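You operate a simulated robot arm through the tools that you are given. There is no shell and no other tool. Be economical: measure what you need, move in short steps, check, and stop when the job is done.

The job below is to be done with a simulated two-armed robot. You get a single attempt, and the scene is never put back.

Task
Fetch the yellow tape roll and set it on top of the small blue carton. Put the small wrapped grey coil on the top of the rewind table away on the shelf 24. Put the white cable plug on top of the violet pad. Open the tubes drawer, take the teal cable plug from the top of the rewind table and put it in the inside of the tubes drawer, then shut the drawer. Take the cap off the ink bottle marked "green" on the cover of the water trough and lay it down there. Take the yellow felt pad and put it on the cover of the water trough. Fetch the white felt pad and set it on the filter plate on the top of the frame between the capstan wheels. Put the bottle that says "cleaner" from the top of the frame between the capstan wheels on the cover of the water trough and the bottle that says "soap" on the shelf under the printer. Put the dryer can labelled "Y752" from the folding table in the large black bucket. Switch the yellow roller arm on. Put the small white bin on the old filter plate. Do these in any order. Set down upright: white cable plug, teal cable plug, bottle. The yellow roller arm goes clockwise seen from above, to its stop.
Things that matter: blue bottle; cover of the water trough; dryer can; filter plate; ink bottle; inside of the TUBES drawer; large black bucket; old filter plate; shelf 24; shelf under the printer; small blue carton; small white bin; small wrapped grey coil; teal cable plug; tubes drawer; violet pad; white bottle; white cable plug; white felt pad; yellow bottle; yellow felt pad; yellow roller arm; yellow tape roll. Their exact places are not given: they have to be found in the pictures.

Only the result counts: the job must be done as asked and must still hold three seconds after the hand-in. Knocking over, shifting, dropping, spilling or breaking anything else fails it. Lids that push on must go on centred and level and be pressed home; caps that screw on are set level and turned clockwise until they are tight.

Robot
Two 7-joint arms with two-finger parallel grippers on one trunk, on a base that drives. Base frame: it is fixed to the floor where the robot stands at the start and does not move with it; the origin is under the middle of the robot, x ahead of it, y to its left, z up; the surface under the hand at the start is at about z = 772. Units: mm, degrees, N and s.
The left shoulder is at the start at [80, 131, 947], the right one opposite. With the tool pointing down near the work surface each hand reaches from about 400 to 860 mm from the robot's upright axis, wherever it stands, measured 20 degrees to its own side. Places, roughly: blue bottle, white bottle, yellow bottle [-4250, -7750, 1250]; cover of the water trough [-4300, -10000, 1000]; dryer can [-1500, -2250, 750]; filter plate [-4250, -7250, 1000]; ink bottle [-4250, -10000, 1000]; inside of the TUBES drawer [500, 3100, 400]; large black bucket (29x28x27 cm) [-1700, -1900, 800]; old filter plate [-4250, 3500, 750]; shelf 24 [-2600, 6600, 1200]; shelf under the printer [-4100, -5700, 600]; small blue carton (11x15x8 cm) [-1900, -2300, 800]; small white bin (6x6x5 cm) [-3900, 3200, 700]; small wrapped grey coil [750, -750, 750]; teal cable plug (4x4x7 cm) [400, -1100, 800]; tubes drawer [500, 3100, 400]; violet pad (10x6x5 cm) [400, -700, 800]; white cable plug (4x4x7 cm) [800, -900, 800]; white felt pad (7x5x3 cm) [-3900, -9100, 700]; yellow felt pad (7x5x3 cm) [-3900, -9200, 700]; yellow roller arm [-4200, 3600, 800]; yellow tape roll (7x7x4 cm) [800, -200, 800]. Payload 1.57 kg a hand.
The TCP of each hand is the grasp point between the finger pads, 30 mm short of the fingertips. In the tool frame z runs along the fingers and y along their closing line. Largest opening 110 mm; finger width 24, thickness 12; the body of the gripper, 48 by 112 mm, starts 78 mm behind the TCP.
Orientation is that of the tool frame in the base frame, as [roll, pitch, yaw] about the fixed x, y, z axes, in that order (R = Rz(yaw) Ry(pitch) Rx(roll)). With the fingers straight down and closing along the base's y, the tool's x points along the base's -x, its y along +y and its z along -z.

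Tools
- The arms move only by the tool play_rows. It takes "left_increments", "right_increments" or both (then of equal length, played together; a hand with none holds still); each is a list that holds one entry, the list of rows, each a list of 7 numbers: the shift along the tool's x, y, z in units of 25 mm (1.0 is 25 mm), then the turn, a rotation vector about the tool's x, y, z in units of 8 degrees (1.0 is 8 degrees), then the gripper command, from -1 (shut) to 1 (fully open), values between in proportion. In form: [[[tx, ty, tz, wx, wy, wz, gripper], ...]]. A call has 1 to 10 rows; each row shifts and turns the commanded pose from where the row before left it, along the tool's axes as they then stand. A call with a number of a shift or a turn outside -1 to 1 is refused whole. Rows are played at 5 a second. More than 50 mm and 8.6 degrees between two rows, or a gripper value outside its range, and nothing of the call is played. A pose out of reach is approached as far as the arm can. The call stops where the force on the tool passes 40 N (or 10 N more than at its start, if that is more) or the arm is blocked; 0.2 s more then pass. The fingers move at their own pace (about 108 mm/s each) and stop on an object; they squeeze with about 37 N. The grip force told is the motor's: it shows also when the fingers shut on nothing. Time passes only in rows, and 0.2 s behind the last, so rows that do not move let the fingers close. The reply holds the time, the measured pose of the TCP, the force on the tool along the base axes, the opening and the grip force, in the units named above and with some noise, with the torque about the TCP (base axes, N m) and any sound that the robot's microphone picked up.
- Cameras (640 x 400 px; columns grow to the right, rows downward): "scene" is now at [-59.7, -42.1, 1424.7]; the picture's right is [-0.48, -0.88, 0.00], its down [-0.46, 0.25, -0.85] and it looks along [0.75, -0.41, -0.52] (base axes); focal length 289 px, centre (320, 200). "left" rides on the left gripper at [70, -16, -141] in its tool frame; the picture's right is [0.23, 0.97, 0.00], its down [-0.85, 0.20, -0.48] and it looks along [-0.47, 0.11, 0.88] (tool axes); focal length 222 px, centre (320, 200). "right" rides on the right gripper at [70, 16, -141] in its tool frame; the picture's right is [-0.23, 0.97, 0.00], its down [-0.85, -0.20, -0.48] and it looks along [-0.47, -0.11, 0.88] (tool axes); focal length 222 px, centre (320, 200).
- snapshot(camera): a new picture of that camera. No time passes.
- steer(legs): drives the robot by 1 to 6 legs, each [ahead, left, turn to the left] in mm, mm and degrees, along the robot's own axes; the way and the turn of a leg run together, so that a leg with both is an arc; at most 1500 mm and 180 degrees a leg. The arms and the cameras ride along, it lands a little off, and it stops where it bumps. It gives what a move gives.
- pan_tilt(pan, tilt): turns the head with the scene camera to pan (to the left, within 109 degrees either way) and tilt (down, from -29 to 69), counted from straight ahead of the robot. It gives what a move gives.
- probe_pixels(camera, pixels): for up to 12 pixels [column, row] of the newest picture of that camera ("zoom" is the newest enlarged one), the place [x, y, z] in the base frame of the surface seen there, good to about 3 mm. No time passes.
- enlarge(camera, box): a new picture of the part [left, top, right, bottom] of that camera's present view, enlarged. No time passes.
- close_job(): hands the job in; it is judged then, once.

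Keep the steps short. Do not move on a guess: measure, check each grasp and each placing, and mend mistakes. In all there are 378 turns and 360 pictures (those below and enlarged ones count). Leave the grippers open and the arms clear of the work at the hand-in unless told otherwise, and finish with a single line.

The tools are called after "Request:" as a command line: name --argument value ..., lists and objects as JSON in quotes. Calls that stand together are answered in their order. play_rows: Moves the arms, as the interface text tells. Its arguments: {"type":"object","properties":{"left_increments":{"type":"array","items":{"type":"array","items":{"type":"array","items":{"type":"number"}}}},"right_increments":{"type":"array","items":{"type":"array","items":{"type":"array","items":{"type":"number"}}}}},"required":[]} The other tools are called the same way: steer (legs) drives the base; pan_tilt (pan, tilt) turns the head that bears the scene camera; snapshot (camera) takes a picture; probe_pixels (camera, pixels) gives the place of the surface under pixels of a picture; enlarge (camera, box) takes an enlarged picture of a part of a camera's view; close_job () hands the job in.

At the start:

```text
t: 0.0
left_eef_pos: [545.6, -7.6, 1089.4]
left_orientation: [-179.9, 0.0, 179.9]
left_wrist_force: [-0.1, -0.1, -0.1]
left_torque: [0.0, -0.04, 0.01]
left_finger_gap: 110.0
left_gripper_force: 0.0
right_eef_pos: [446.5, -555.4, 1066.1]
right_orientation: [-179.9, -0.1, 179.9]
right_wrist_force: [0.0, 0.1, 0.7]
right_torque: [0.01, -0.02, 0.03]
right_finger_gap: 110.1
right_gripper_force: 0.0
robot x, y, heading: [1.3, -2.9, 0.1]
head pan, tilt: [-28.4, 31.4]
```

scene: 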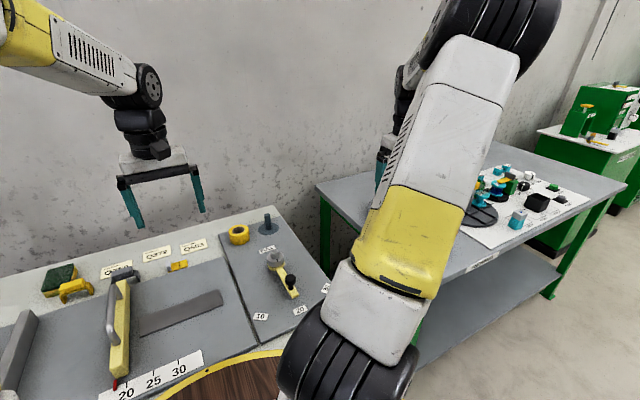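
right: 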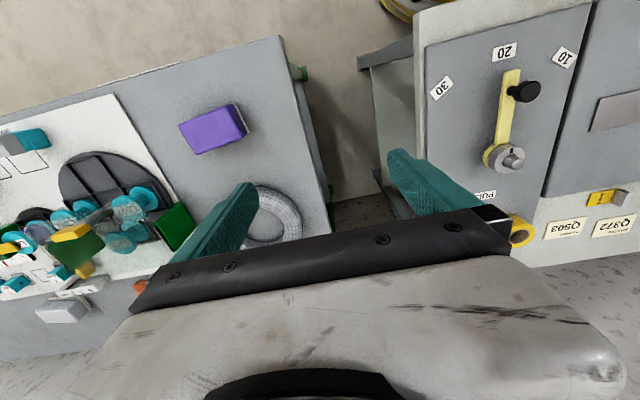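
left: 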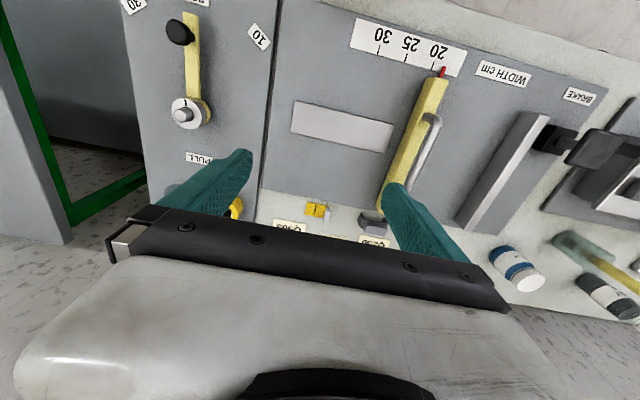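

I see the violet pad at (212,128) and the coil at (272,215) in the right picture, and the yellow tape at (521,232). I'll measure these first.

Request:
probe_pixels --camera "right" --pixels '[[212, 120], [240, 110], [182, 128], [195, 152], [285, 190], [250, 240], [270, 220], [521, 232], [533, 232], [60, 308], [35, 138], [75, 308]]'

Request:
probe_pixels --camera "scene" --pixels '[[238, 230], [238, 240], [520, 215], [520, 226], [555, 187], [538, 200], [508, 168], [240, 233], [230, 232], [248, 236]]'

Request:
enlarge --camera "scene" --box '[430, 130, 630, 255]'

```text
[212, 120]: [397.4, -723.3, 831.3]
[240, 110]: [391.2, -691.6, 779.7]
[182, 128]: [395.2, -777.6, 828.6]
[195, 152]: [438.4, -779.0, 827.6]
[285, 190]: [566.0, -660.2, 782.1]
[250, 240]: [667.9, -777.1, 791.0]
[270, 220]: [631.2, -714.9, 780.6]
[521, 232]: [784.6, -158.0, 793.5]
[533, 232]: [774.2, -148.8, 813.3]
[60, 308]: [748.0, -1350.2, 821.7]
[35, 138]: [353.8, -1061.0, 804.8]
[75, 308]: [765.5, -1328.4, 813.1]
```

```text
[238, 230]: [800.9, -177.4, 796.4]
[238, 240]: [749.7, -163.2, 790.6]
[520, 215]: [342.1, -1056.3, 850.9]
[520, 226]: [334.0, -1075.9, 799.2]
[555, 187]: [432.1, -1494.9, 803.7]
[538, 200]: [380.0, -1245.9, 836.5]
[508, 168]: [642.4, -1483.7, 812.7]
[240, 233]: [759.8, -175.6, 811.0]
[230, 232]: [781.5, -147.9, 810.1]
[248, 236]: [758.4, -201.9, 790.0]
```

```text
3.20 times, centred on (530, 192) of scene
```

zoom: 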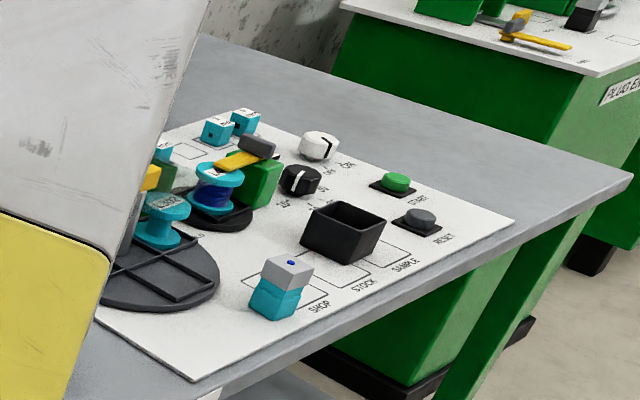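

The tape, violet pad and a teal plug are located. I'll strafe right to stand in front of the rewind table.

Request:
steer --legs '[[-60, -800, 0]]'

Request:
pan_tilt --pan 5 --tilt 40

Request:
snapshot --camera "scene"

Request:
snapshot --camera "right"

Request:
snapshot --camera "left"

```text
t: 4.3
left_eef_pos: [485.3, -820.6, 1089.8]
left_orientation: [180.0, 0.1, 179.9]
left_wrist_force: [-0.1, 0.1, -0.6]
left_torque: [-0.04, 0.01, -0.01]
left_finger_gap: 109.9
left_gripper_force: 0.1
right_eef_pos: [386.3, -1365.9, 1066.9]
right_orientation: [180.0, 0.0, 179.8]
right_wrist_force: [0.5, 0.4, -0.2]
right_torque: [0.04, 0.01, -0.03]
right_finger_gap: 110.1
right_gripper_force: 0.0
robot x, y, heading: [-60.6, -812.7, -0.5]
head pan, tilt: [-28.4, 31.4]
```

```text
t: 5.3
left_eef_pos: [485.1, -818.2, 1089.7]
left_orientation: [180.0, 0.0, 179.9]
left_wrist_force: [-0.9, 0.2, 0.8]
left_torque: [0.02, -0.01, -0.01]
left_finger_gap: 110.2
left_gripper_force: 0.2
right_eef_pos: [385.2, -1366.3, 1067.5]
right_orientation: [179.9, 0.0, 179.9]
right_wrist_force: [-0.5, 0.1, 0.5]
right_torque: [0.01, -0.01, 0.02]
right_finger_gap: 110.2
right_gripper_force: 0.0
robot x, y, heading: [-59.7, -810.8, -0.2]
head pan, tilt: [5.0, 40.0]
```

```text
355 pictures are left
```

scene: 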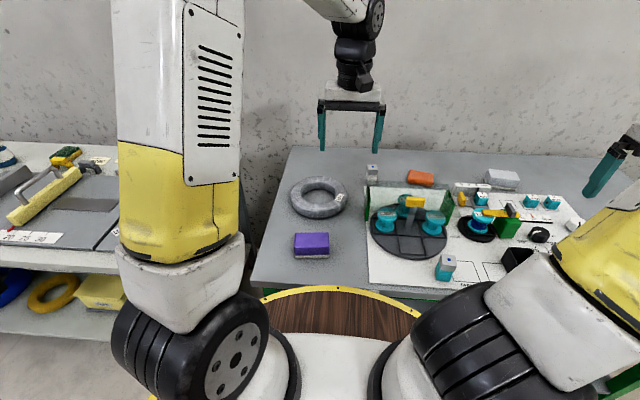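

```text
354 pictures are left
```

right: 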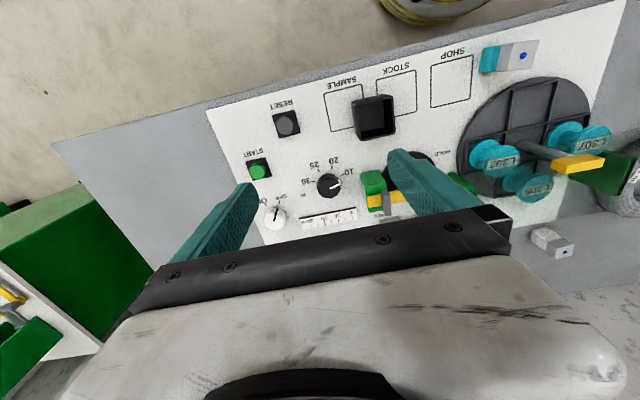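

```text
353 pictures are left
```

left: 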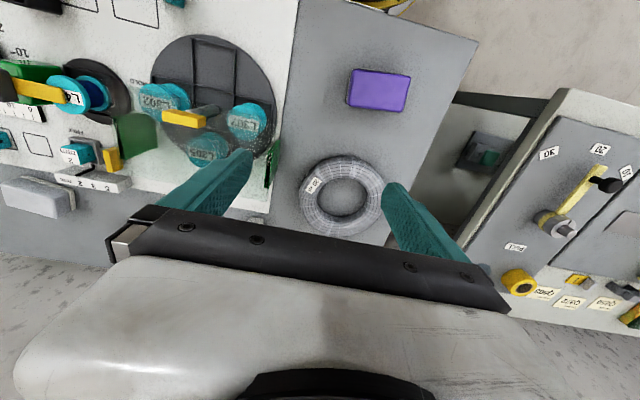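

In the scene picture the white plug is at (372,172), the teal one at (445,268) and the coil at (318,197). Enlarging to measure.

Request:
enlarge --camera "scene" --box '[270, 150, 470, 290]'

```text
2.86 times, centred on (370, 220) of scene
```

zoom: 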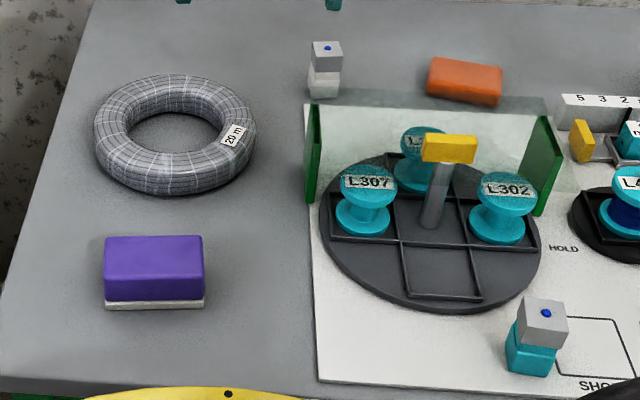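

Request:
probe_pixels --camera "zoom" --pixels '[[325, 58], [323, 92], [313, 60], [340, 61], [152, 240], [152, 275], [106, 272], [202, 270], [175, 88], [170, 172], [110, 130], [240, 130]]'

Request:
probe_pixels --camera "zoom" --pixels '[[543, 308], [525, 337], [566, 340], [523, 300], [563, 303], [532, 370], [155, 304], [170, 195], [325, 44], [338, 200], [312, 150], [175, 120]]'

Request:
enlarge --camera "left" --box '[120, 40, 440, 240]'

```text
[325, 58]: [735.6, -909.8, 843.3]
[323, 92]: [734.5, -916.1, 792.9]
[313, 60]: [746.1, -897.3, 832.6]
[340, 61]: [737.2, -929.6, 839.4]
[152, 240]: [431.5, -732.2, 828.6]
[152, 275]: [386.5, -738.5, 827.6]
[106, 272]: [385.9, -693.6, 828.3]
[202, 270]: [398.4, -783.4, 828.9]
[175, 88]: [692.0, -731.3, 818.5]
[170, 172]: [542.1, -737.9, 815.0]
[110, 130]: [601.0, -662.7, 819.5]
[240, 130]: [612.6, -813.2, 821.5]
```

```text
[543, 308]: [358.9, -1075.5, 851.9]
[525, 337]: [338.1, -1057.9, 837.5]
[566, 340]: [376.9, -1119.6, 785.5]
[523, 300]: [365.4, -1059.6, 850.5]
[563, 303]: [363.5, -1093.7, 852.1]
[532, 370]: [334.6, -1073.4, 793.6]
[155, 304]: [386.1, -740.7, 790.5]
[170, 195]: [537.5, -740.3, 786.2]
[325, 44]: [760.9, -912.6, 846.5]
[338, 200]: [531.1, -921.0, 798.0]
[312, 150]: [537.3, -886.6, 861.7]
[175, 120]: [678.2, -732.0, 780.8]
```

```text
2.00 times, centred on (280, 140) of left
```

zoom: 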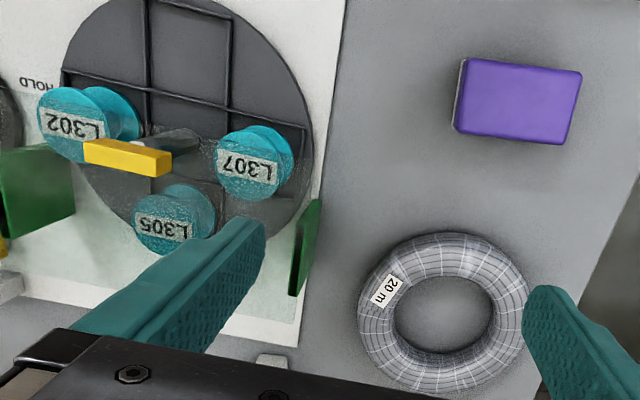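

I'll check how far my base (yellow ring) extends ahead and where the table's front edge is.

Request:
probe_pixels --camera "scene" --pixels '[[335, 290], [335, 284], [255, 283], [300, 275], [400, 284], [110, 268], [60, 262], [350, 320]]'

```text
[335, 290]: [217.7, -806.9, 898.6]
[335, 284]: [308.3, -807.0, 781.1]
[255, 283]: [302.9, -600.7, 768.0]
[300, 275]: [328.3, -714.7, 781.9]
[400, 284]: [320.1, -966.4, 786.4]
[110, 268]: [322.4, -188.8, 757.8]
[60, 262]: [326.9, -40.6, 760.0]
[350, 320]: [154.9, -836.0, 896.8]
```

My tray is at z≈898 and clears the table, whose edge is at x≈305. I'll strafe a bit left and ahead, then send the right hand toward the white plug and move the left hand out of the way.

Request:
steer --legs '[[50, 155, 0]]'

Request:
play_rows --right_increments '[[[-1, 1, 0, 0, 0, 0, 1], [-1, 1, 0, 0, 0, 0, 1], [-1, 1, 0, 0, 0, 0, 1], [-1, 1, 0, 0, 0, 0, 1], [-1, 1, 0, 0, 0, 0, 1], [-1, 1, 0, 0, 0, 0, 1], [-1, 1, 0, 0, 0, 0, 1], [-1, 1, 0, 0, 0, 0, 1], [-1, 1, 0, 0, 0, 0, 1], [-1, 1, 0, 0, 0, 0, 1]]]' --left_increments '[[[0, 1, 0, 0, 0, 0, 1], [0, 1, 0, 0, 0, 0, 1], [0, 1, 0, 0, 0, 0, 1], [0, 1, 0, 0, 0, 0, 1], [0, 1, 0, 0, 0, 0, 1], [0, 1, 0, 0, 0, 0, 1], [0, 1, 0, 0, 0, 0, 1], [0, 1, 0, 0, 0, 0, 1], [0, 1, 0, 0, 0, 0, 1], [0, 1, 0, 0, 0, 0, 1]]]'

Request:
snapshot --camera "right"

```text
t: 6.8
left_eef_pos: [534.9, -664.9, 1089.6]
left_orientation: [180.0, 0.0, 180.0]
left_wrist_force: [0.1, -0.5, 0.5]
left_torque: [0.0, 0.01, 0.0]
left_finger_gap: 109.9
left_gripper_force: 0.0
right_eef_pos: [437.4, -1212.3, 1067.8]
right_orientation: [180.0, -0.1, 179.9]
right_wrist_force: [0.4, -0.2, 0.7]
right_torque: [0.03, -0.02, -0.01]
right_finger_gap: 110.0
right_gripper_force: 0.1
robot x, y, heading: [-13.7, -659.2, 0.0]
head pan, tilt: [5.0, 40.0]
```

```text
t: 9.0
left_eef_pos: [535.3, -414.0, 1091.4]
left_orientation: [180.0, 0.0, 179.9]
left_wrist_force: [0.8, -0.6, 0.3]
left_torque: [0.04, -0.01, 0.01]
left_finger_gap: 110.1
left_gripper_force: 0.0
right_eef_pos: [685.6, -963.5, 1065.5]
right_orientation: [-180.0, 0.0, 179.9]
right_wrist_force: [0.4, -0.2, 0.5]
right_torque: [0.07, -0.01, -0.01]
right_finger_gap: 109.8
right_gripper_force: 0.2
robot x, y, heading: [-8.2, -658.2, 0.1]
head pan, tilt: [5.0, 40.0]
```

```text
350 pictures are left
```

right: 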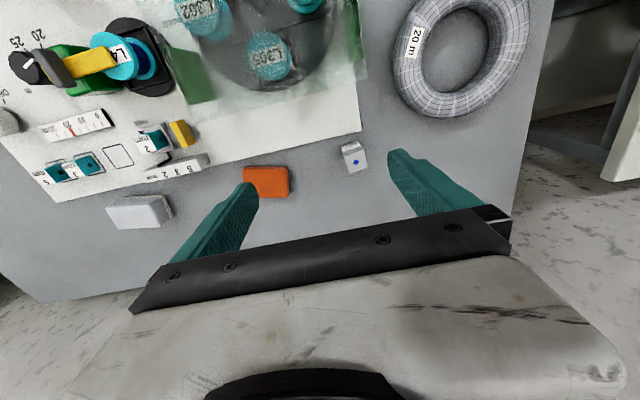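

The white plug (grey top, blue dot) is at (355,157), slightly rotated. Enlarge to get its corners.

Request:
enlarge --camera "right" --box '[310, 120, 406, 180]'

```text
6.67 times, centred on (358, 150) of right
```

zoom: 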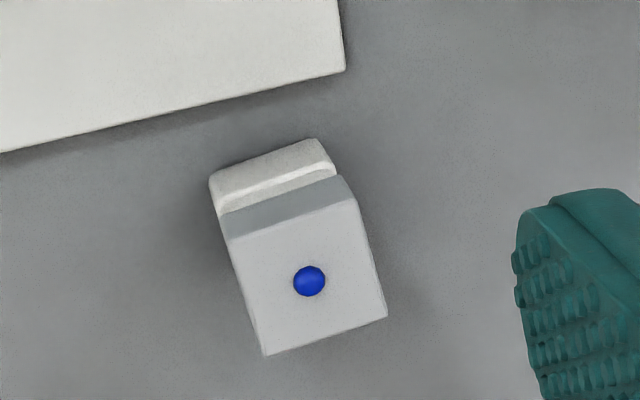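

Request:
probe_pixels --camera "zoom" --pixels '[[230, 240], [352, 202], [266, 350], [382, 314], [309, 281], [280, 180], [330, 60]]'

```text
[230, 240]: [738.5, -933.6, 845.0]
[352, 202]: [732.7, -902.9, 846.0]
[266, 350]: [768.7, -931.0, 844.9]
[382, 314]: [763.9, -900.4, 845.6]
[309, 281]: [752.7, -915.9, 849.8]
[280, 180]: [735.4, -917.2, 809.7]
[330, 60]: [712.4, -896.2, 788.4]
```

Plug top centre is (751,-917,845), turned about +8°. Move above it, turn 8°, and come down partway.

Request:
play_rows --right_increments '[[[-0.873, 0.62, 0, 0, 0, 0, 1], [-0.873, 0.62, 0, 0, 0, 0, 1], [-0.873, 0.62, 0, 0, 0, 0, 1], [0, 0, 0, 0, 0, -1, 1], [0, 0, 1, 0, 0, 0, 1], [0, 0, 1, 0, 0, 0, 1], [0, 0, 1, 0, 0, 0, 1], [0, 0, 1, 0, 0, 0, 1], [0, 0, 1, 0, 0, 0, 1], [0, 0, 1, 0, 0, 0, 1]]]'

Request:
snapshot --camera "right"

```text
t: 11.2
left_eef_pos: [536.8, -414.8, 1090.4]
left_orientation: [180.0, -0.1, 180.0]
left_wrist_force: [-0.3, 0.8, -0.3]
left_torque: [-0.01, 0.0, 0.02]
left_finger_gap: 109.9
left_gripper_force: 0.0
right_eef_pos: [754.5, -916.8, 917.2]
right_orientation: [-179.9, 0.0, -171.9]
right_wrist_force: [-0.2, -0.1, -0.1]
right_torque: [0.01, 0.0, 0.0]
right_finger_gap: 109.8
right_gripper_force: 0.0
robot x, y, heading: [-10.4, -656.8, 0.3]
head pan, tilt: [5.0, 40.0]
```

```text
348 pictures are left
```

right: 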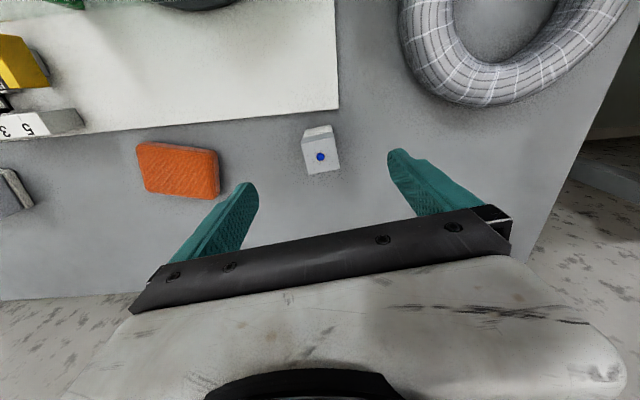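

The fingers straddle the plug; the orange block is near the left finger, so I check it.

Request:
probe_pixels --camera "right" --pixels '[[217, 155], [214, 195], [205, 175], [320, 150], [440, 90], [308, 172], [336, 168]]'

```text
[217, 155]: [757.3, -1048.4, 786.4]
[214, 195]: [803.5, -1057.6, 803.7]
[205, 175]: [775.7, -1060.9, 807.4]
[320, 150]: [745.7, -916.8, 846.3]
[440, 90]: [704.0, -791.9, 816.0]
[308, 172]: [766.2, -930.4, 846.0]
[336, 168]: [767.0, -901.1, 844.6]
```

Clear. Descend to z≈822 and close.

Request:
play_rows --right_increments '[[[0.12, 0, 1, 0, 0, 0, 1], [0, 0, 1, 0, 0, 0, 1], [0, 0, 1, 0, 0, 0, 1], [0, 0, 0.8, 0, 0, 0, 1], [0, 0, 0, 0, 0, 0, -1], [0, 0, 0, 0, 0, 0, -1], [0, 0, 0, 0, 0, 0, -1], [0, 0, 0, 0, 0, 0, -1]]]'

Request:
play_rows --right_increments '[[[0, 0, -1, 0, 0, 0, -1], [0, 0, -1, 0, 0, 0, -1], [0, 0, -1, 0, 0, 0, -1], [0, 0, -1, 0, 0, 0, -1]]]'

Request:
snapshot --camera "right"

```text
t: 13.0
left_eef_pos: [534.9, -414.2, 1090.8]
left_orientation: [180.0, 0.0, -179.9]
left_wrist_force: [0.6, 0.3, 0.0]
left_torque: [0.0, 0.02, 0.03]
left_finger_gap: 110.0
left_gripper_force: 0.1
right_eef_pos: [749.2, -915.3, 823.8]
right_orientation: [179.9, -0.1, -172.0]
right_wrist_force: [-0.1, 0.0, -0.8]
right_torque: [0.0, 0.0, 0.0]
right_finger_gap: 33.0
right_gripper_force: 37.4
robot x, y, heading: [-7.8, -656.0, 0.2]
head pan, tilt: [5.0, 40.0]
```

```text
t: 14.0
left_eef_pos: [536.3, -413.5, 1089.4]
left_orientation: [179.9, 0.1, -179.9]
left_wrist_force: [-0.5, -0.1, 0.4]
left_torque: [-0.01, 0.05, 0.0]
left_finger_gap: 110.3
left_gripper_force: 0.2
right_eef_pos: [749.3, -915.6, 923.1]
right_orientation: [179.9, -0.1, -172.0]
right_wrist_force: [-0.7, 0.1, -0.8]
right_torque: [-0.02, -0.02, 0.0]
right_finger_gap: 33.0
right_gripper_force: 37.5
robot x, y, heading: [-6.4, -660.6, 0.0]
head pan, tilt: [5.0, 40.0]
```

```text
347 pictures are left
```

right: 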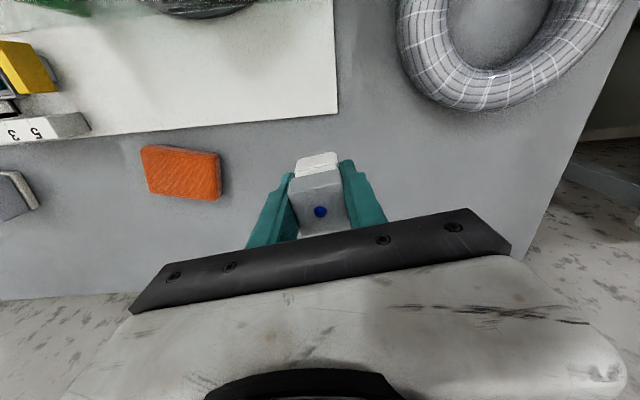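

Plug held (33 mm gap). Undo the 8° turn, and carry it toward the violet pad at (412,-738), lifting a bit.

Request:
play_rows --right_increments '[[[0, 0, -1, 0, 0, 1, -1], [0, 1, 0, 0, 0, 0, -1], [0, 1, 0, 0, 0, 0, -1], [0.5, 1, 0, 0, 0, 0, -1], [1, 1, 0, 0, 0, 0, -1], [1, 1, 0, 0, 0, 0, -1], [1, 1, 0, 0, 0, 0, -1], [1, 1, 0, 0, 0, 0, -1], [1, 0.1, 0, 0, 0, 0, -1], [1, 0, 0, 0, 0, 0, -1]]]'

Request:
play_rows --right_increments '[[[1, 0, 0, 0, 0, 0, -1], [1, 0, 0, 0, 0, 0, -1], [1, 0, 0, 0, 0, 0, -1], [1, 0, 0, 0, 0, 0, -1], [1, 0, 0, 0, 0, 0, -1], [0.5, 0, 0, 0, 0, 0, -1]]]'

Request:
snapshot --camera "right"

Request:
snapshot --camera "scene"

```text
t: 16.2
left_eef_pos: [535.8, -413.9, 1090.0]
left_orientation: [-179.9, 0.0, -180.0]
left_wrist_force: [0.0, 0.0, 0.5]
left_torque: [0.02, 0.01, -0.01]
left_finger_gap: 109.9
left_gripper_force: 0.0
right_eef_pos: [588.5, -738.5, 948.0]
right_orientation: [-180.0, 0.0, 179.9]
right_wrist_force: [0.4, -0.1, -0.9]
right_torque: [0.01, 0.01, -0.01]
right_finger_gap: 32.8
right_gripper_force: 37.0
robot x, y, heading: [-11.8, -660.8, -0.3]
head pan, tilt: [5.0, 40.0]
```

```text
t: 17.6
left_eef_pos: [535.7, -414.8, 1089.4]
left_orientation: [-180.0, 0.1, -180.0]
left_wrist_force: [-0.5, 0.4, -0.4]
left_torque: [0.01, 0.03, -0.01]
left_finger_gap: 110.1
left_gripper_force: 0.1
right_eef_pos: [449.2, -738.5, 948.7]
right_orientation: [180.0, 0.0, 179.9]
right_wrist_force: [0.4, 0.8, -1.0]
right_torque: [0.0, -0.01, 0.03]
right_finger_gap: 32.5
right_gripper_force: 37.1
robot x, y, heading: [-10.6, -663.2, -0.0]
head pan, tilt: [5.0, 40.0]
```

```text
346 pictures are left
```

right: 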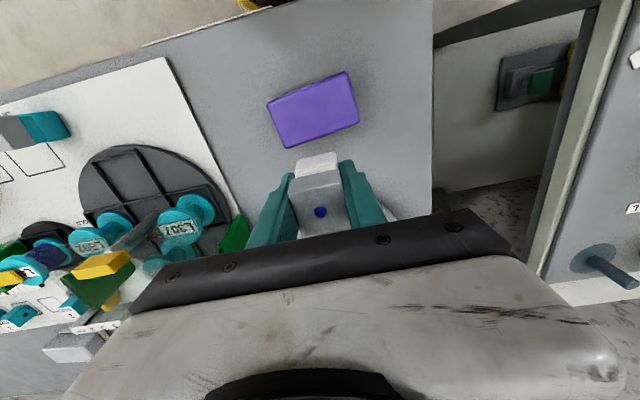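

```text
345 pictures are left
```

scene: 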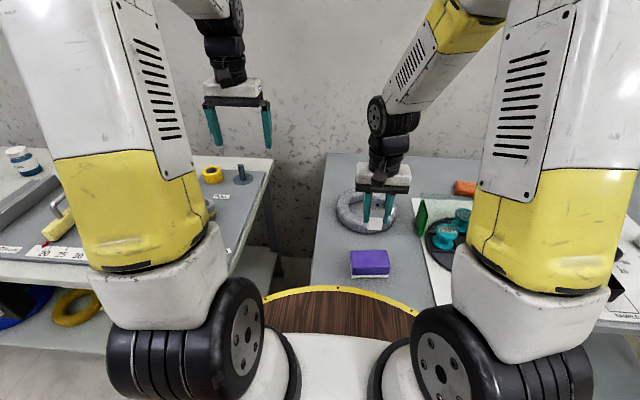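

Plug is near the pad. Measure the pad's top corners in the right picture.

Request:
probe_pixels --camera "right" --pixels '[[272, 102], [345, 77], [355, 120], [290, 144], [313, 112], [318, 158], [336, 175]]'

```text
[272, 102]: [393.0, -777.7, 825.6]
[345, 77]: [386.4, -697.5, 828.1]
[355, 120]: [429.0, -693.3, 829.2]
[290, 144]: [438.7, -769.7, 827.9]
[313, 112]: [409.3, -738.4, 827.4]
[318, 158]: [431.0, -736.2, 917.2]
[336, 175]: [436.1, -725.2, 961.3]
```

Pad centre (411,-736). Move 37 mm back and lower until contact.

Request:
play_rows --right_increments '[[[0.75, 0.05, 0, 0, 0, 0, -1], [0.75, 0.05, 0, 0, 0, 0, -1], [0, 0, 1, 0, 0, 0, -1], [0, 0, 1, 0, 0, 0, -1], [0, 0, 0.9, 0, 0, 0, -1], [0, 0, 0.1, 0, 0, 0, -1], [0, 0, 0.1, 0, 0, 0, -1]]]'

Request:
snapshot --camera "right"

```text
t: 19.2
left_eef_pos: [535.4, -414.2, 1089.9]
left_orientation: [-180.0, 0.0, -179.8]
left_wrist_force: [-0.1, -0.6, 0.5]
left_torque: [0.0, -0.02, -0.01]
left_finger_gap: 109.8
left_gripper_force: 0.0
right_eef_pos: [412.1, -735.9, 870.3]
right_orientation: [-180.0, 0.1, 180.0]
right_wrist_force: [-0.8, -0.5, 10.4]
right_torque: [-0.04, 0.1, 0.0]
right_finger_gap: 33.1
right_gripper_force: 37.2
robot x, y, heading: [-11.5, -656.8, 0.2]
head pan, tilt: [5.0, 40.0]
```

```text
344 pictures are left
```

right: 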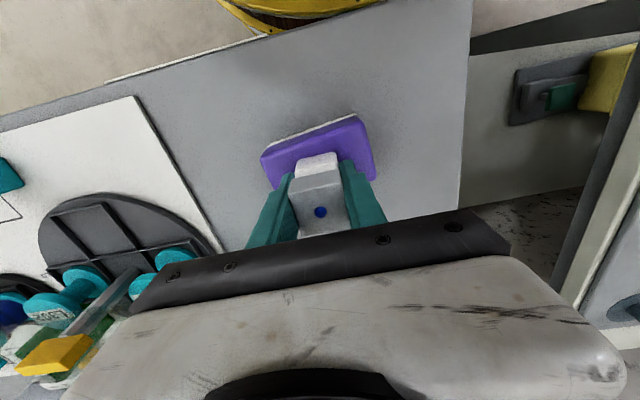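

Contact (10 N). Open and retreat upward.

Request:
play_rows --right_increments '[[[0, 0, 0, 0, 0, 0, -0.3], [0, 0, 0, 0, 0, 0, 0.2], [0, 0, 0, 0, 0, 0, 0.2], [0, 0, -1, 0, 0, 0, 0.4], [0, 0, -1, 0, 0, 0, 1], [0, 0, -1, 0, 0, 0, 1], [0, 0, -1, 0, 0, 0, 1], [0, 0, -1, 0, 0, 0, 1], [0, 0, -1, 0, 0, 0, 1]]]'

Request:
snapshot --camera "right"

```text
t: 21.2
left_eef_pos: [535.4, -414.0, 1090.5]
left_orientation: [-180.0, 0.0, -179.8]
left_wrist_force: [-0.6, 0.0, -0.1]
left_torque: [0.04, 0.04, 0.03]
left_finger_gap: 110.0
left_gripper_force: 0.1
right_eef_pos: [412.1, -734.6, 1021.1]
right_orientation: [-180.0, 0.0, -179.9]
right_wrist_force: [-0.3, 0.4, -0.4]
right_torque: [0.0, 0.01, 0.0]
right_finger_gap: 109.7
right_gripper_force: 0.0
robot x, y, heading: [-7.7, -657.8, 0.1]
head pan, tilt: [5.0, 40.0]
```

```text
343 pictures are left
```

right: 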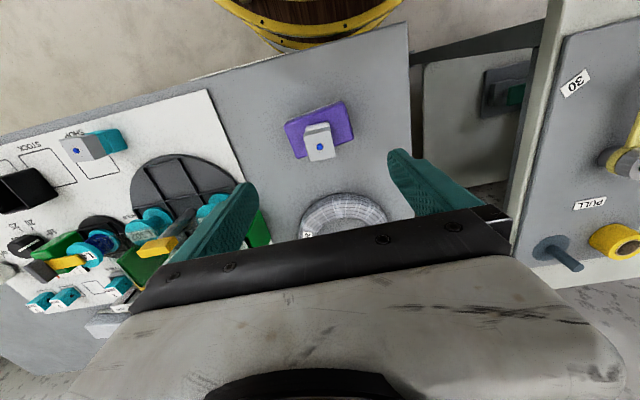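

The white plug stands on the pad. Now the tape: strafe left 260 and bring the left hand over it; peg nearby must be avoided.

Request:
steer --legs '[[10, 260, 0]]'

Request:
play_rows --left_increments '[[[-1, 0, 0, 0, 0, 0, 1], [-1, 0, 0, 0, 0, 0, 1], [-1, 0, 0, 0, 0, 0, 1], [-1, 0, 0, 0, 0, 0, 1], [-1, 0, 0, 0, 0, 0, 1], [-1, 0, 0, 0, 0, 0, 1], [-1, 0, 1, 0, 0, 0, 1], [-1, 0, 1, 0, 0, 0, 1], [0, 0, 1, 0, 0, 0, 1], [0, 0, 1, 0, 0, 0, 1]]]'

Request:
snapshot --camera "left"

```text
t: 23.0
left_eef_pos: [544.0, -155.7, 1090.9]
left_orientation: [180.0, 0.0, -179.9]
left_wrist_force: [-0.7, 0.1, 0.8]
left_torque: [0.01, 0.02, 0.0]
left_finger_gap: 109.9
left_gripper_force: 0.0
right_eef_pos: [422.5, -477.8, 1021.6]
right_orientation: [180.0, 0.0, -179.9]
right_wrist_force: [-0.5, 0.4, 0.6]
right_torque: [0.04, -0.02, 0.0]
right_finger_gap: 109.9
right_gripper_force: 0.1
robot x, y, heading: [0.5, -397.9, 0.0]
head pan, tilt: [5.0, 40.0]
```

```text
t: 25.2
left_eef_pos: [743.5, -158.1, 990.8]
left_orientation: [179.9, 0.1, -179.9]
left_wrist_force: [-0.1, 0.2, -0.2]
left_torque: [0.01, -0.03, 0.01]
left_finger_gap: 109.9
left_gripper_force: 0.1
right_eef_pos: [421.9, -478.6, 1020.8]
right_orientation: [-180.0, 0.0, -179.9]
right_wrist_force: [-0.5, 0.0, 0.5]
right_torque: [0.0, -0.02, -0.01]
right_finger_gap: 109.8
right_gripper_force: 0.1
robot x, y, heading: [1.1, -402.1, 0.1]
head pan, tilt: [5.0, 40.0]
```

```text
342 pictures are left
```

left: 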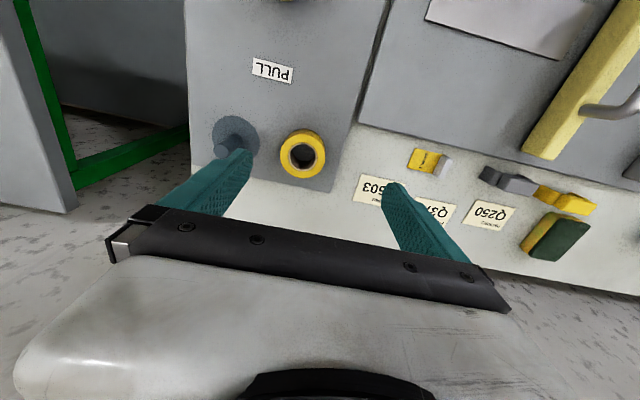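

Request:
probe_pixels --camera "left" --pixels '[[284, 145], [321, 150], [305, 134], [300, 172], [235, 148], [225, 126], [212, 146], [255, 150], [418, 156], [330, 175]]'

Request:
enlarge --camera "left" --box '[200, 100, 360, 200]'

```text
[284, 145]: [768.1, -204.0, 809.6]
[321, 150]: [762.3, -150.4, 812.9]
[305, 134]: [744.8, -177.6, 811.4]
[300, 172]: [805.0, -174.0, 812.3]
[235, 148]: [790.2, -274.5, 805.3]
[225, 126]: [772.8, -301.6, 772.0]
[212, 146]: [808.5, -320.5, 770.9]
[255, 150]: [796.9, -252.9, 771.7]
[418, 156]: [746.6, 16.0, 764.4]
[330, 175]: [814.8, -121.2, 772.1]
```

```text
4.00 times, centred on (280, 150) of left
```

zoom: 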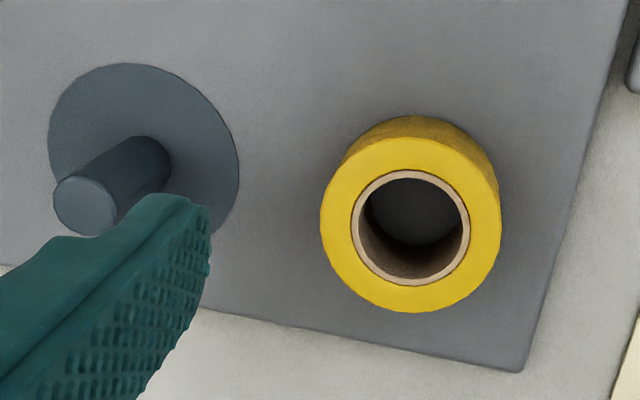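

Tape centre (775,-176), top z 812, base 772. Go over it, fingers part-open to clear the peg, and descend.

Request:
play_rows --left_increments '[[[-0.63, -0.36, 0, 0, 0, 0, 0.7], [-0.63, -0.36, 0, 0, 0, 0, 0.7], [0, 0, 1, 0, 0, 0, 0.7], [0, 0, 1, 0, 0, 0, 0.7], [0, 0, 1, 0, 0, 0, 0.7], [0, 0, 1, 0, 0, 0, 0.7], [0, 0, 1, 0, 0, 0, 0.7]]]'

Request:
snapshot --camera "left"

```text
t: 26.8
left_eef_pos: [777.4, -174.3, 864.5]
left_orientation: [180.0, 0.0, -179.9]
left_wrist_force: [-0.8, 0.2, 1.0]
left_torque: [-0.01, -0.01, 0.01]
left_finger_gap: 93.8
left_gripper_force: 0.0
right_eef_pos: [422.7, -478.9, 1021.4]
right_orientation: [180.0, -0.1, -179.9]
right_wrist_force: [-0.7, 0.6, 0.3]
right_torque: [-0.03, -0.02, 0.04]
right_finger_gap: 110.1
right_gripper_force: 0.1
robot x, y, heading: [4.1, -397.4, 0.1]
head pan, tilt: [5.0, 40.0]
```

```text
340 pictures are left
```

left: 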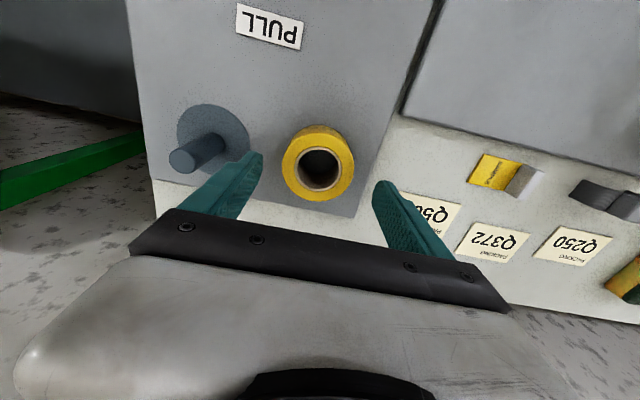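

Fingers straddle the tape, clear of the peg. Descend, close, lift.

Request:
play_rows --left_increments '[[[0, 0, 1, 0, 0, 0, 0.7], [0, 0, 1, 0, 0, 0, 0.7], [0, 0, 0.3, 0, 0, 0, 0.7], [0, 0, 0, 0, 0, 0, -1], [0, 0, 0, 0, 0, 0, -1], [0, 0, 0, 0, 0, 0, -1]]]'

Request:
play_rows --left_increments '[[[0, 0, -1, 0, 0, 0, -1], [0, 0, -1, 0, 0, 0, -1], [0, 0, -1, 0, 0, 0, -1], [0, 0, -1, 0, 0, 0, -1], [0, 0, -1, 0, 0, 0, -1], [0, 0, -1, 0, 0, 0, -1], [0, 0, -1, 0, 0, 0, -1], [1, 0, -1, 0, 0, 0, -1], [1, 0, -1, 0, 0, 0, -1], [1, 0, -1, 0, 0, 0, -1]]]'

Request:
snapshot --camera "left"

Request:
pan_tilt --pan -105 --tilt 25

Request:
snapshot --camera "scene"

Request:
pan_tilt --pan 105 --tilt 20

Request:
snapshot --camera "scene"

```text
t: 28.2
left_eef_pos: [777.4, -174.0, 806.9]
left_orientation: [179.9, -0.1, -179.9]
left_wrist_force: [-0.7, 0.1, 0.0]
left_torque: [-0.02, -0.02, 0.01]
left_finger_gap: 67.1
left_gripper_force: 36.5
right_eef_pos: [422.9, -478.1, 1020.2]
right_orientation: [179.9, -0.1, -179.9]
right_wrist_force: [-0.2, 0.3, 0.1]
right_torque: [-0.01, 0.01, 0.01]
right_finger_gap: 110.1
right_gripper_force: 0.0
robot x, y, heading: [1.4, -401.7, 0.3]
head pan, tilt: [5.0, 40.0]
```

```text
t: 30.4
left_eef_pos: [703.4, -174.5, 1056.4]
left_orientation: [-179.9, 0.0, -179.9]
left_wrist_force: [0.2, 0.3, 0.0]
left_torque: [0.01, 0.03, -0.01]
left_finger_gap: 67.1
left_gripper_force: 37.1
right_eef_pos: [423.0, -478.2, 1021.4]
right_orientation: [180.0, -0.1, -180.0]
right_wrist_force: [0.1, -0.8, 0.2]
right_torque: [0.02, 0.01, 0.02]
right_finger_gap: 110.2
right_gripper_force: 0.0
robot x, y, heading: [1.5, -396.3, -0.1]
head pan, tilt: [5.0, 40.0]
```

```text
339 pictures are left
```

left: 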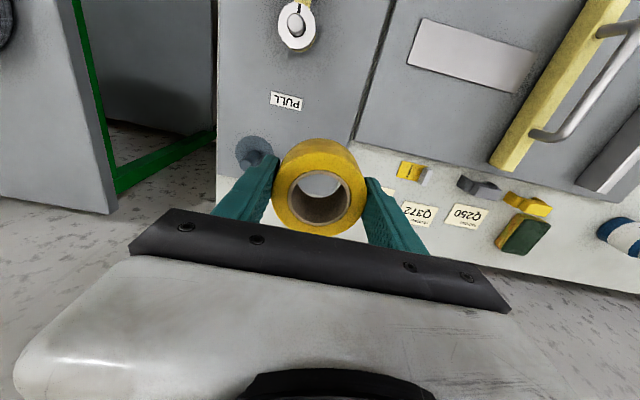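

```text
t: 32.3
left_eef_pos: [703.7, -175.0, 1055.4]
left_orientation: [-179.9, 0.0, -179.9]
left_wrist_force: [0.7, -0.1, 0.4]
left_torque: [0.01, -0.03, -0.01]
left_finger_gap: 66.9
left_gripper_force: 37.1
right_eef_pos: [423.3, -478.4, 1021.5]
right_orientation: [-180.0, 0.0, -179.9]
right_wrist_force: [0.3, -0.2, 0.6]
right_torque: [-0.03, 0.0, 0.02]
right_finger_gap: 110.1
right_gripper_force: 0.1
robot x, y, heading: [3.5, -402.5, 0.2]
head pan, tilt: [-105.0, 25.0]
```

```text
338 pictures are left
```

scene: 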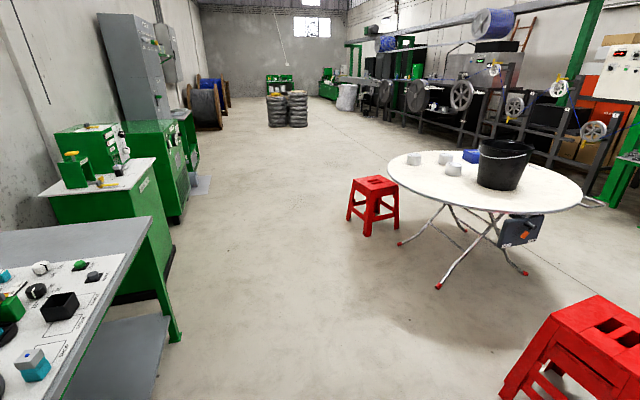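

```text
t: 35.3
left_eef_pos: [703.7, -175.4, 1056.5]
left_orientation: [180.0, 0.0, -179.9]
left_wrist_force: [0.0, -0.4, -0.7]
left_torque: [-0.02, 0.02, 0.03]
left_finger_gap: 67.4
left_gripper_force: 36.7
right_eef_pos: [422.2, -478.3, 1021.1]
right_orientation: [-180.0, 0.0, 180.0]
right_wrist_force: [0.3, 0.7, 0.1]
right_torque: [0.02, -0.01, 0.0]
right_finger_gap: 110.1
right_gripper_force: 0.1
robot x, y, heading: [-0.0, -401.4, 0.1]
head pan, tilt: [105.0, 20.0]
```

```text
337 pictures are left
```

scene: 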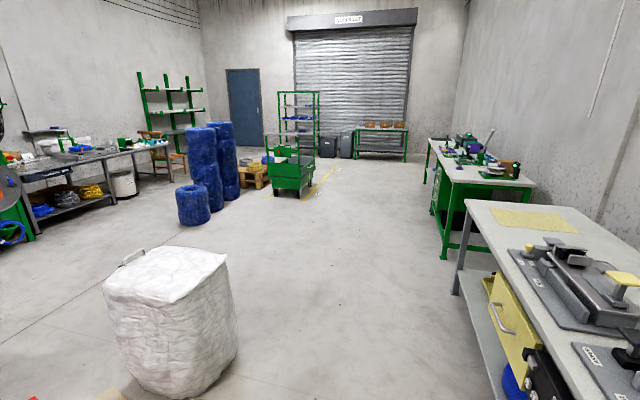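

Tape held (67 mm). Now look at the folding table, to the right rear, to measure it and the stools.

Request:
pan_tilt --pan -109 --tilt 25

Request:
snapshot --camera "scene"

Request:
enlarge --camera "scene" --box '[320, 120, 560, 270]'

Request:
probe_pixels --camera "zoom" --pixels '[[100, 110], [155, 85], [130, 140], [280, 80], [400, 80], [400, 165], [95, 60], [540, 130], [330, 210], [200, 180], [150, 40]]'

Request:
probe_pixels --camera "scene" --pixels '[[345, 180], [345, 225], [560, 320], [500, 395], [330, 220], [386, 215], [600, 395], [410, 287], [500, 275]]'

```text
t: 38.4
left_eef_pos: [703.5, -174.9, 1056.4]
left_orientation: [179.9, 0.0, -179.9]
left_wrist_force: [0.4, -0.3, 0.4]
left_torque: [0.01, -0.02, 0.0]
left_finger_gap: 67.1
left_gripper_force: 37.1
right_eef_pos: [422.1, -478.0, 1019.7]
right_orientation: [180.0, 0.0, -179.9]
right_wrist_force: [0.1, 0.2, 0.5]
right_torque: [-0.02, -0.02, -0.02]
right_finger_gap: 110.0
right_gripper_force: 0.0
robot x, y, heading: [2.4, -399.4, 0.3]
head pan, tilt: [-108.9, 25.0]
```

```text
336 pictures are left
```

scene: 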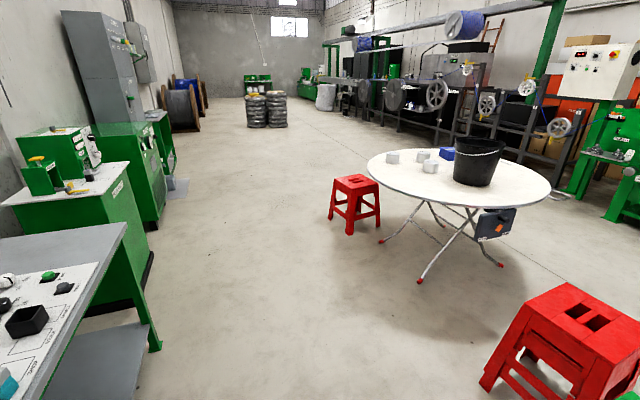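

```text
2.67 times, centred on (440, 195) of scene
```

zoom: 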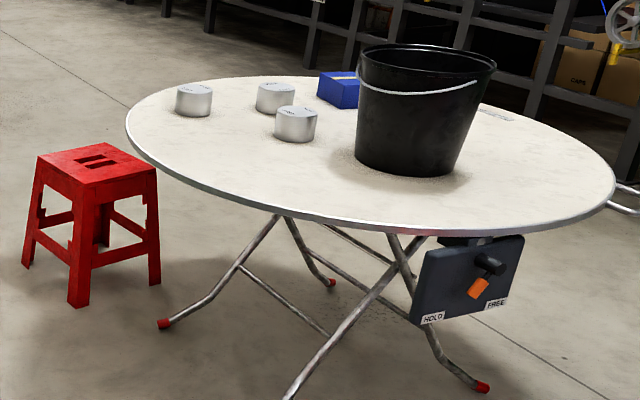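

```text
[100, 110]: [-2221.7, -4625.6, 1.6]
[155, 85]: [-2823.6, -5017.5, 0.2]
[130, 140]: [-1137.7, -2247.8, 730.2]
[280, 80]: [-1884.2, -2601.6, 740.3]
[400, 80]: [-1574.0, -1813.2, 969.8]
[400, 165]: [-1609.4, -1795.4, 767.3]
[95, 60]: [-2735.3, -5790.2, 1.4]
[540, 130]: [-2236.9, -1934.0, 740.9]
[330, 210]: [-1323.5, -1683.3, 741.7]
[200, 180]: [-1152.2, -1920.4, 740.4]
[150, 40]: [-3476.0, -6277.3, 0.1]
```

```text
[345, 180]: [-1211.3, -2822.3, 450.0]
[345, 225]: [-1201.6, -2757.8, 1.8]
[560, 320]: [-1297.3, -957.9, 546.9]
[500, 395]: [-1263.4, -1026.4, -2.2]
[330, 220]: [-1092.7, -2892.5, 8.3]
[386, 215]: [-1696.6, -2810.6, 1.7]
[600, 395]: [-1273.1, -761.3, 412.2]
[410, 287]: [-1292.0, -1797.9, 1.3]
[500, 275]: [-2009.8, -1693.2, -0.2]
```

Folding table: centre ≈(-1700,-2110), radius ≈570, top z 741; stools at (-1210,-2820) and (-1300,-960). The carton is on the far side, so I'll come from the south. Drive there with an open corridor at x≈-450.

Request:
steer --legs '[[-450, 0, 0], [0, 0, -90], [1500, 0, 0], [1500, 0, 0], [0, -1300, 0], [0, 0, 180]]'

Request:
pan_tilt --pan 0 --tilt 35

Request:
snapshot --camera "scene"

```text
t: 72.5
left_eef_pos: [-2009.0, -2687.5, 1055.6]
left_orientation: [-180.0, -0.1, -89.2]
left_wrist_force: [-0.3, -0.4, 0.1]
left_torque: [-0.01, 0.02, -0.01]
left_finger_gap: 67.3
left_gripper_force: 37.0
right_eef_pos: [-1701.0, -2963.8, 1022.1]
right_orientation: [179.9, 0.0, -89.1]
right_wrist_force: [-0.5, 0.8, -0.2]
right_torque: [-0.01, -0.02, 0.0]
right_finger_gap: 110.0
right_gripper_force: 0.0
robot x, y, heading: [-1771.9, -3388.1, 91.0]
head pan, tilt: [-108.9, 25.0]
```

```text
t: 74.4
left_eef_pos: [-2008.4, -2689.2, 1055.7]
left_orientation: [180.0, 0.0, -89.2]
left_wrist_force: [0.4, 0.3, -0.7]
left_torque: [0.03, -0.03, 0.01]
left_finger_gap: 67.4
left_gripper_force: 37.1
right_eef_pos: [-1700.3, -2964.8, 1020.5]
right_orientation: [-180.0, 0.0, -89.1]
right_wrist_force: [-0.2, 0.1, 0.0]
right_torque: [0.0, 0.0, 0.01]
right_finger_gap: 110.1
right_gripper_force: 0.1
robot x, y, heading: [-1771.3, -3386.5, 90.8]
head pan, tilt: [0.0, 35.0]
```

```text
334 pictures are left
```

scene: 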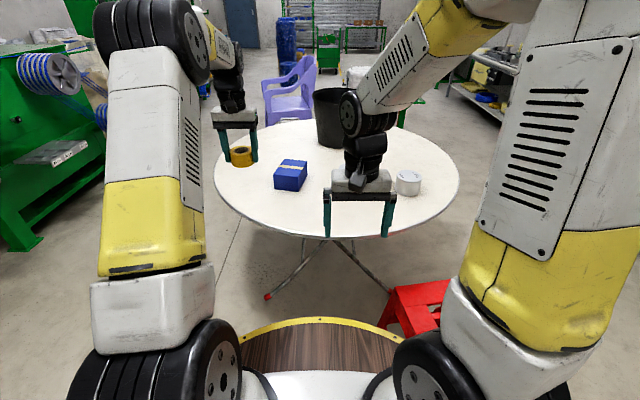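

Carton visible at (290,175). Measure it and the table edge ahead.

Request:
probe_pixels --camera "scene" --pixels '[[290, 178], [280, 165], [306, 165], [275, 176], [300, 188], [295, 160], [320, 237], [240, 150], [410, 190], [400, 300], [290, 325], [410, 176]]'

```text
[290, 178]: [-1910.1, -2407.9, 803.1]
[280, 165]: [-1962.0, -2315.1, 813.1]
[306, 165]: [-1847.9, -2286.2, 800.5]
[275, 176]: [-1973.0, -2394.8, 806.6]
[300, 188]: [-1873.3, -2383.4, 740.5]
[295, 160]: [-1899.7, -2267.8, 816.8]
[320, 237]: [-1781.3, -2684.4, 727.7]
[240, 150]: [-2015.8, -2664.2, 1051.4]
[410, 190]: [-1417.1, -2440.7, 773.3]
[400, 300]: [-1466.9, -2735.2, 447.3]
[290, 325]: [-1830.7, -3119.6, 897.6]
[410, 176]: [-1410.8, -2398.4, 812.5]
```

Stool corner at (-1467,-2735). Drive ahead 365 and 40 left, which stays clear.

Request:
steer --legs '[[365, 40, -1]]'

Request:
snapshot --camera "scene"

Request:
snapshot --camera "left"

Request:
snapshot --camera "right"

```text
t: 76.7
left_eef_pos: [-2040.3, -2324.9, 1055.7]
left_orientation: [180.0, 0.0, -90.0]
left_wrist_force: [0.5, 0.1, -1.4]
left_torque: [0.02, 0.02, 0.02]
left_finger_gap: 66.9
left_gripper_force: 37.1
right_eef_pos: [-1737.2, -2607.4, 1020.5]
right_orientation: [179.9, 0.0, -90.1]
right_wrist_force: [0.1, -0.6, -0.7]
right_torque: [-0.02, 0.02, 0.0]
right_finger_gap: 110.1
right_gripper_force: 0.0
robot x, y, heading: [-1815.7, -3026.3, 89.7]
head pan, tilt: [0.0, 35.0]
```

```text
333 pictures are left
```

scene: 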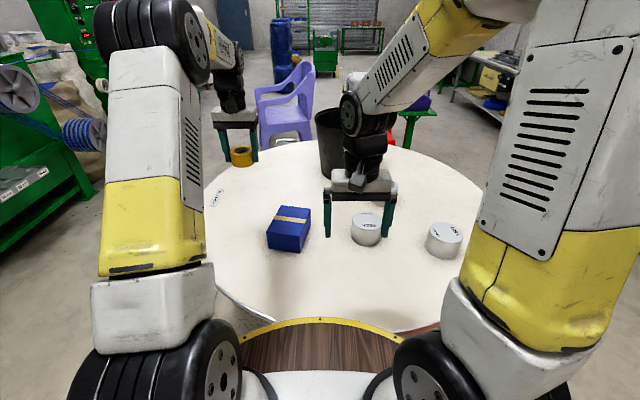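

```text
332 pictures are left
```

left: 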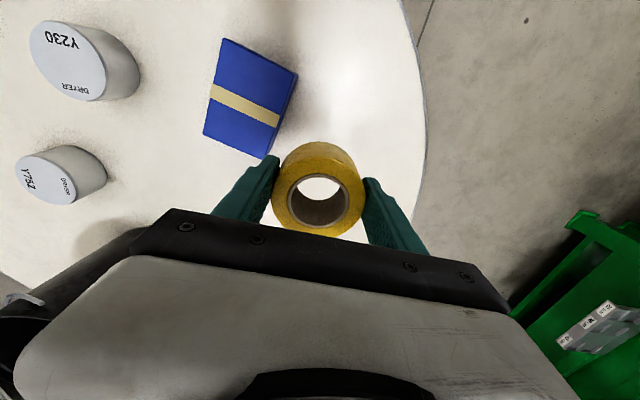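

```text
331 pictures are left
```

right: 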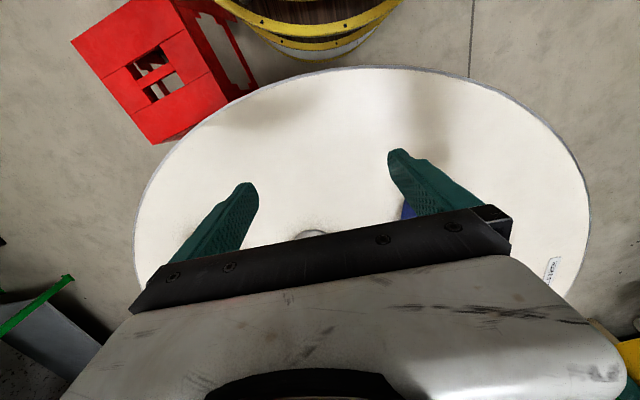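

The labels read: "Y752" can at (55,180), "Y230" at (75,60) in the left picture. Measure carton corners and that can.

Request:
probe_pixels --camera "left" --pixels '[[228, 44], [293, 76], [207, 132], [260, 154], [245, 105], [45, 180], [18, 165], [72, 190], [50, 155], [40, 200], [330, 210], [70, 55]]'

```text
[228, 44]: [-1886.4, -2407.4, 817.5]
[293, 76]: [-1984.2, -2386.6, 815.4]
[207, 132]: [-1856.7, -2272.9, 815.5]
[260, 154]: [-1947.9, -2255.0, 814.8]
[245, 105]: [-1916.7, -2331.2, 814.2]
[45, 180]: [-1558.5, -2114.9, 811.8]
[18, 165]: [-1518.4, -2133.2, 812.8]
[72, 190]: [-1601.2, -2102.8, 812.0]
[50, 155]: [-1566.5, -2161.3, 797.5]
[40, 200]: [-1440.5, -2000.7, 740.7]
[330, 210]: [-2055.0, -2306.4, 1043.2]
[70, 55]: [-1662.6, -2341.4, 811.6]
```

Carton top centre (-1919,-2330,815). Move the tape over it and lower to z≈930.

Request:
play_rows --left_increments '[[[0.04, -0.97, 0, 0, 0, 0, -1], [0.04, -0.97, 0, 0, 0, 0, -1], [0.04, -0.97, 0, 0, 0, 0, -1], [0.04, -0.97, 0, 0, 0, 0, -1], [0.04, -0.97, 0, 0, 0, 0, -1], [0, 0, 1, 0, 0, 0, -1], [0, 0, 1, 0, 0, 0, -1], [0, 0, 1, 0, 0, 0, -1], [0, 0, 1, 0, 0, 0, -1], [0, 0, 1, 0, 0, 0, -1]]]'

Request:
snapshot --camera "left"

```text
t: 78.9
left_eef_pos: [-1917.9, -2328.1, 931.7]
left_orientation: [-180.0, -0.1, -90.0]
left_wrist_force: [-0.3, 0.1, -0.2]
left_torque: [0.01, 0.02, 0.0]
left_finger_gap: 67.0
left_gripper_force: 36.6
right_eef_pos: [-1737.2, -2607.2, 1022.2]
right_orientation: [-179.9, 0.0, -90.1]
right_wrist_force: [1.1, -1.1, 0.2]
right_torque: [-0.03, -0.01, -0.01]
right_finger_gap: 110.1
right_gripper_force: 0.0
robot x, y, heading: [-1818.3, -3028.0, 89.6]
head pan, tilt: [0.0, 35.0]
```

```text
330 pictures are left
```

left: 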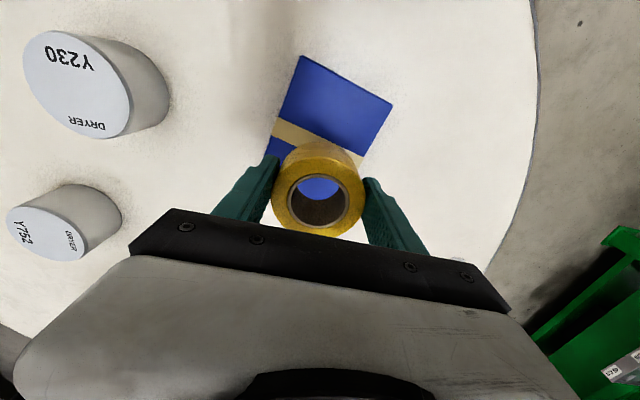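

Aligned. Lower until contact.

Request:
play_rows --left_increments '[[[0, 0, 1, 0, 0, 0, -1], [0, 0, 1, 0, 0, 0, -1], [0, 0, 1, 0, 0, 0, -1], [0, 0, 0.16, 0, 0, 0, -1], [0, 0, 0.1, 0, 0, 0, -1]]]'

```text
t: 80.1
left_eef_pos: [-1919.3, -2329.7, 851.1]
left_orientation: [180.0, 0.2, -90.1]
left_wrist_force: [-1.2, -2.9, 18.4]
left_torque: [-0.43, -0.03, -0.06]
left_finger_gap: 67.3
left_gripper_force: 36.9
right_eef_pos: [-1737.2, -2607.8, 1021.1]
right_orientation: [180.0, 0.1, -90.2]
right_wrist_force: [-0.7, 0.8, 0.5]
right_torque: [-0.01, -0.04, -0.01]
right_finger_gap: 109.9
right_gripper_force: 0.1
robot x, y, heading: [-1820.4, -3027.3, 90.1]
head pan, tilt: [0.0, 35.0]
```

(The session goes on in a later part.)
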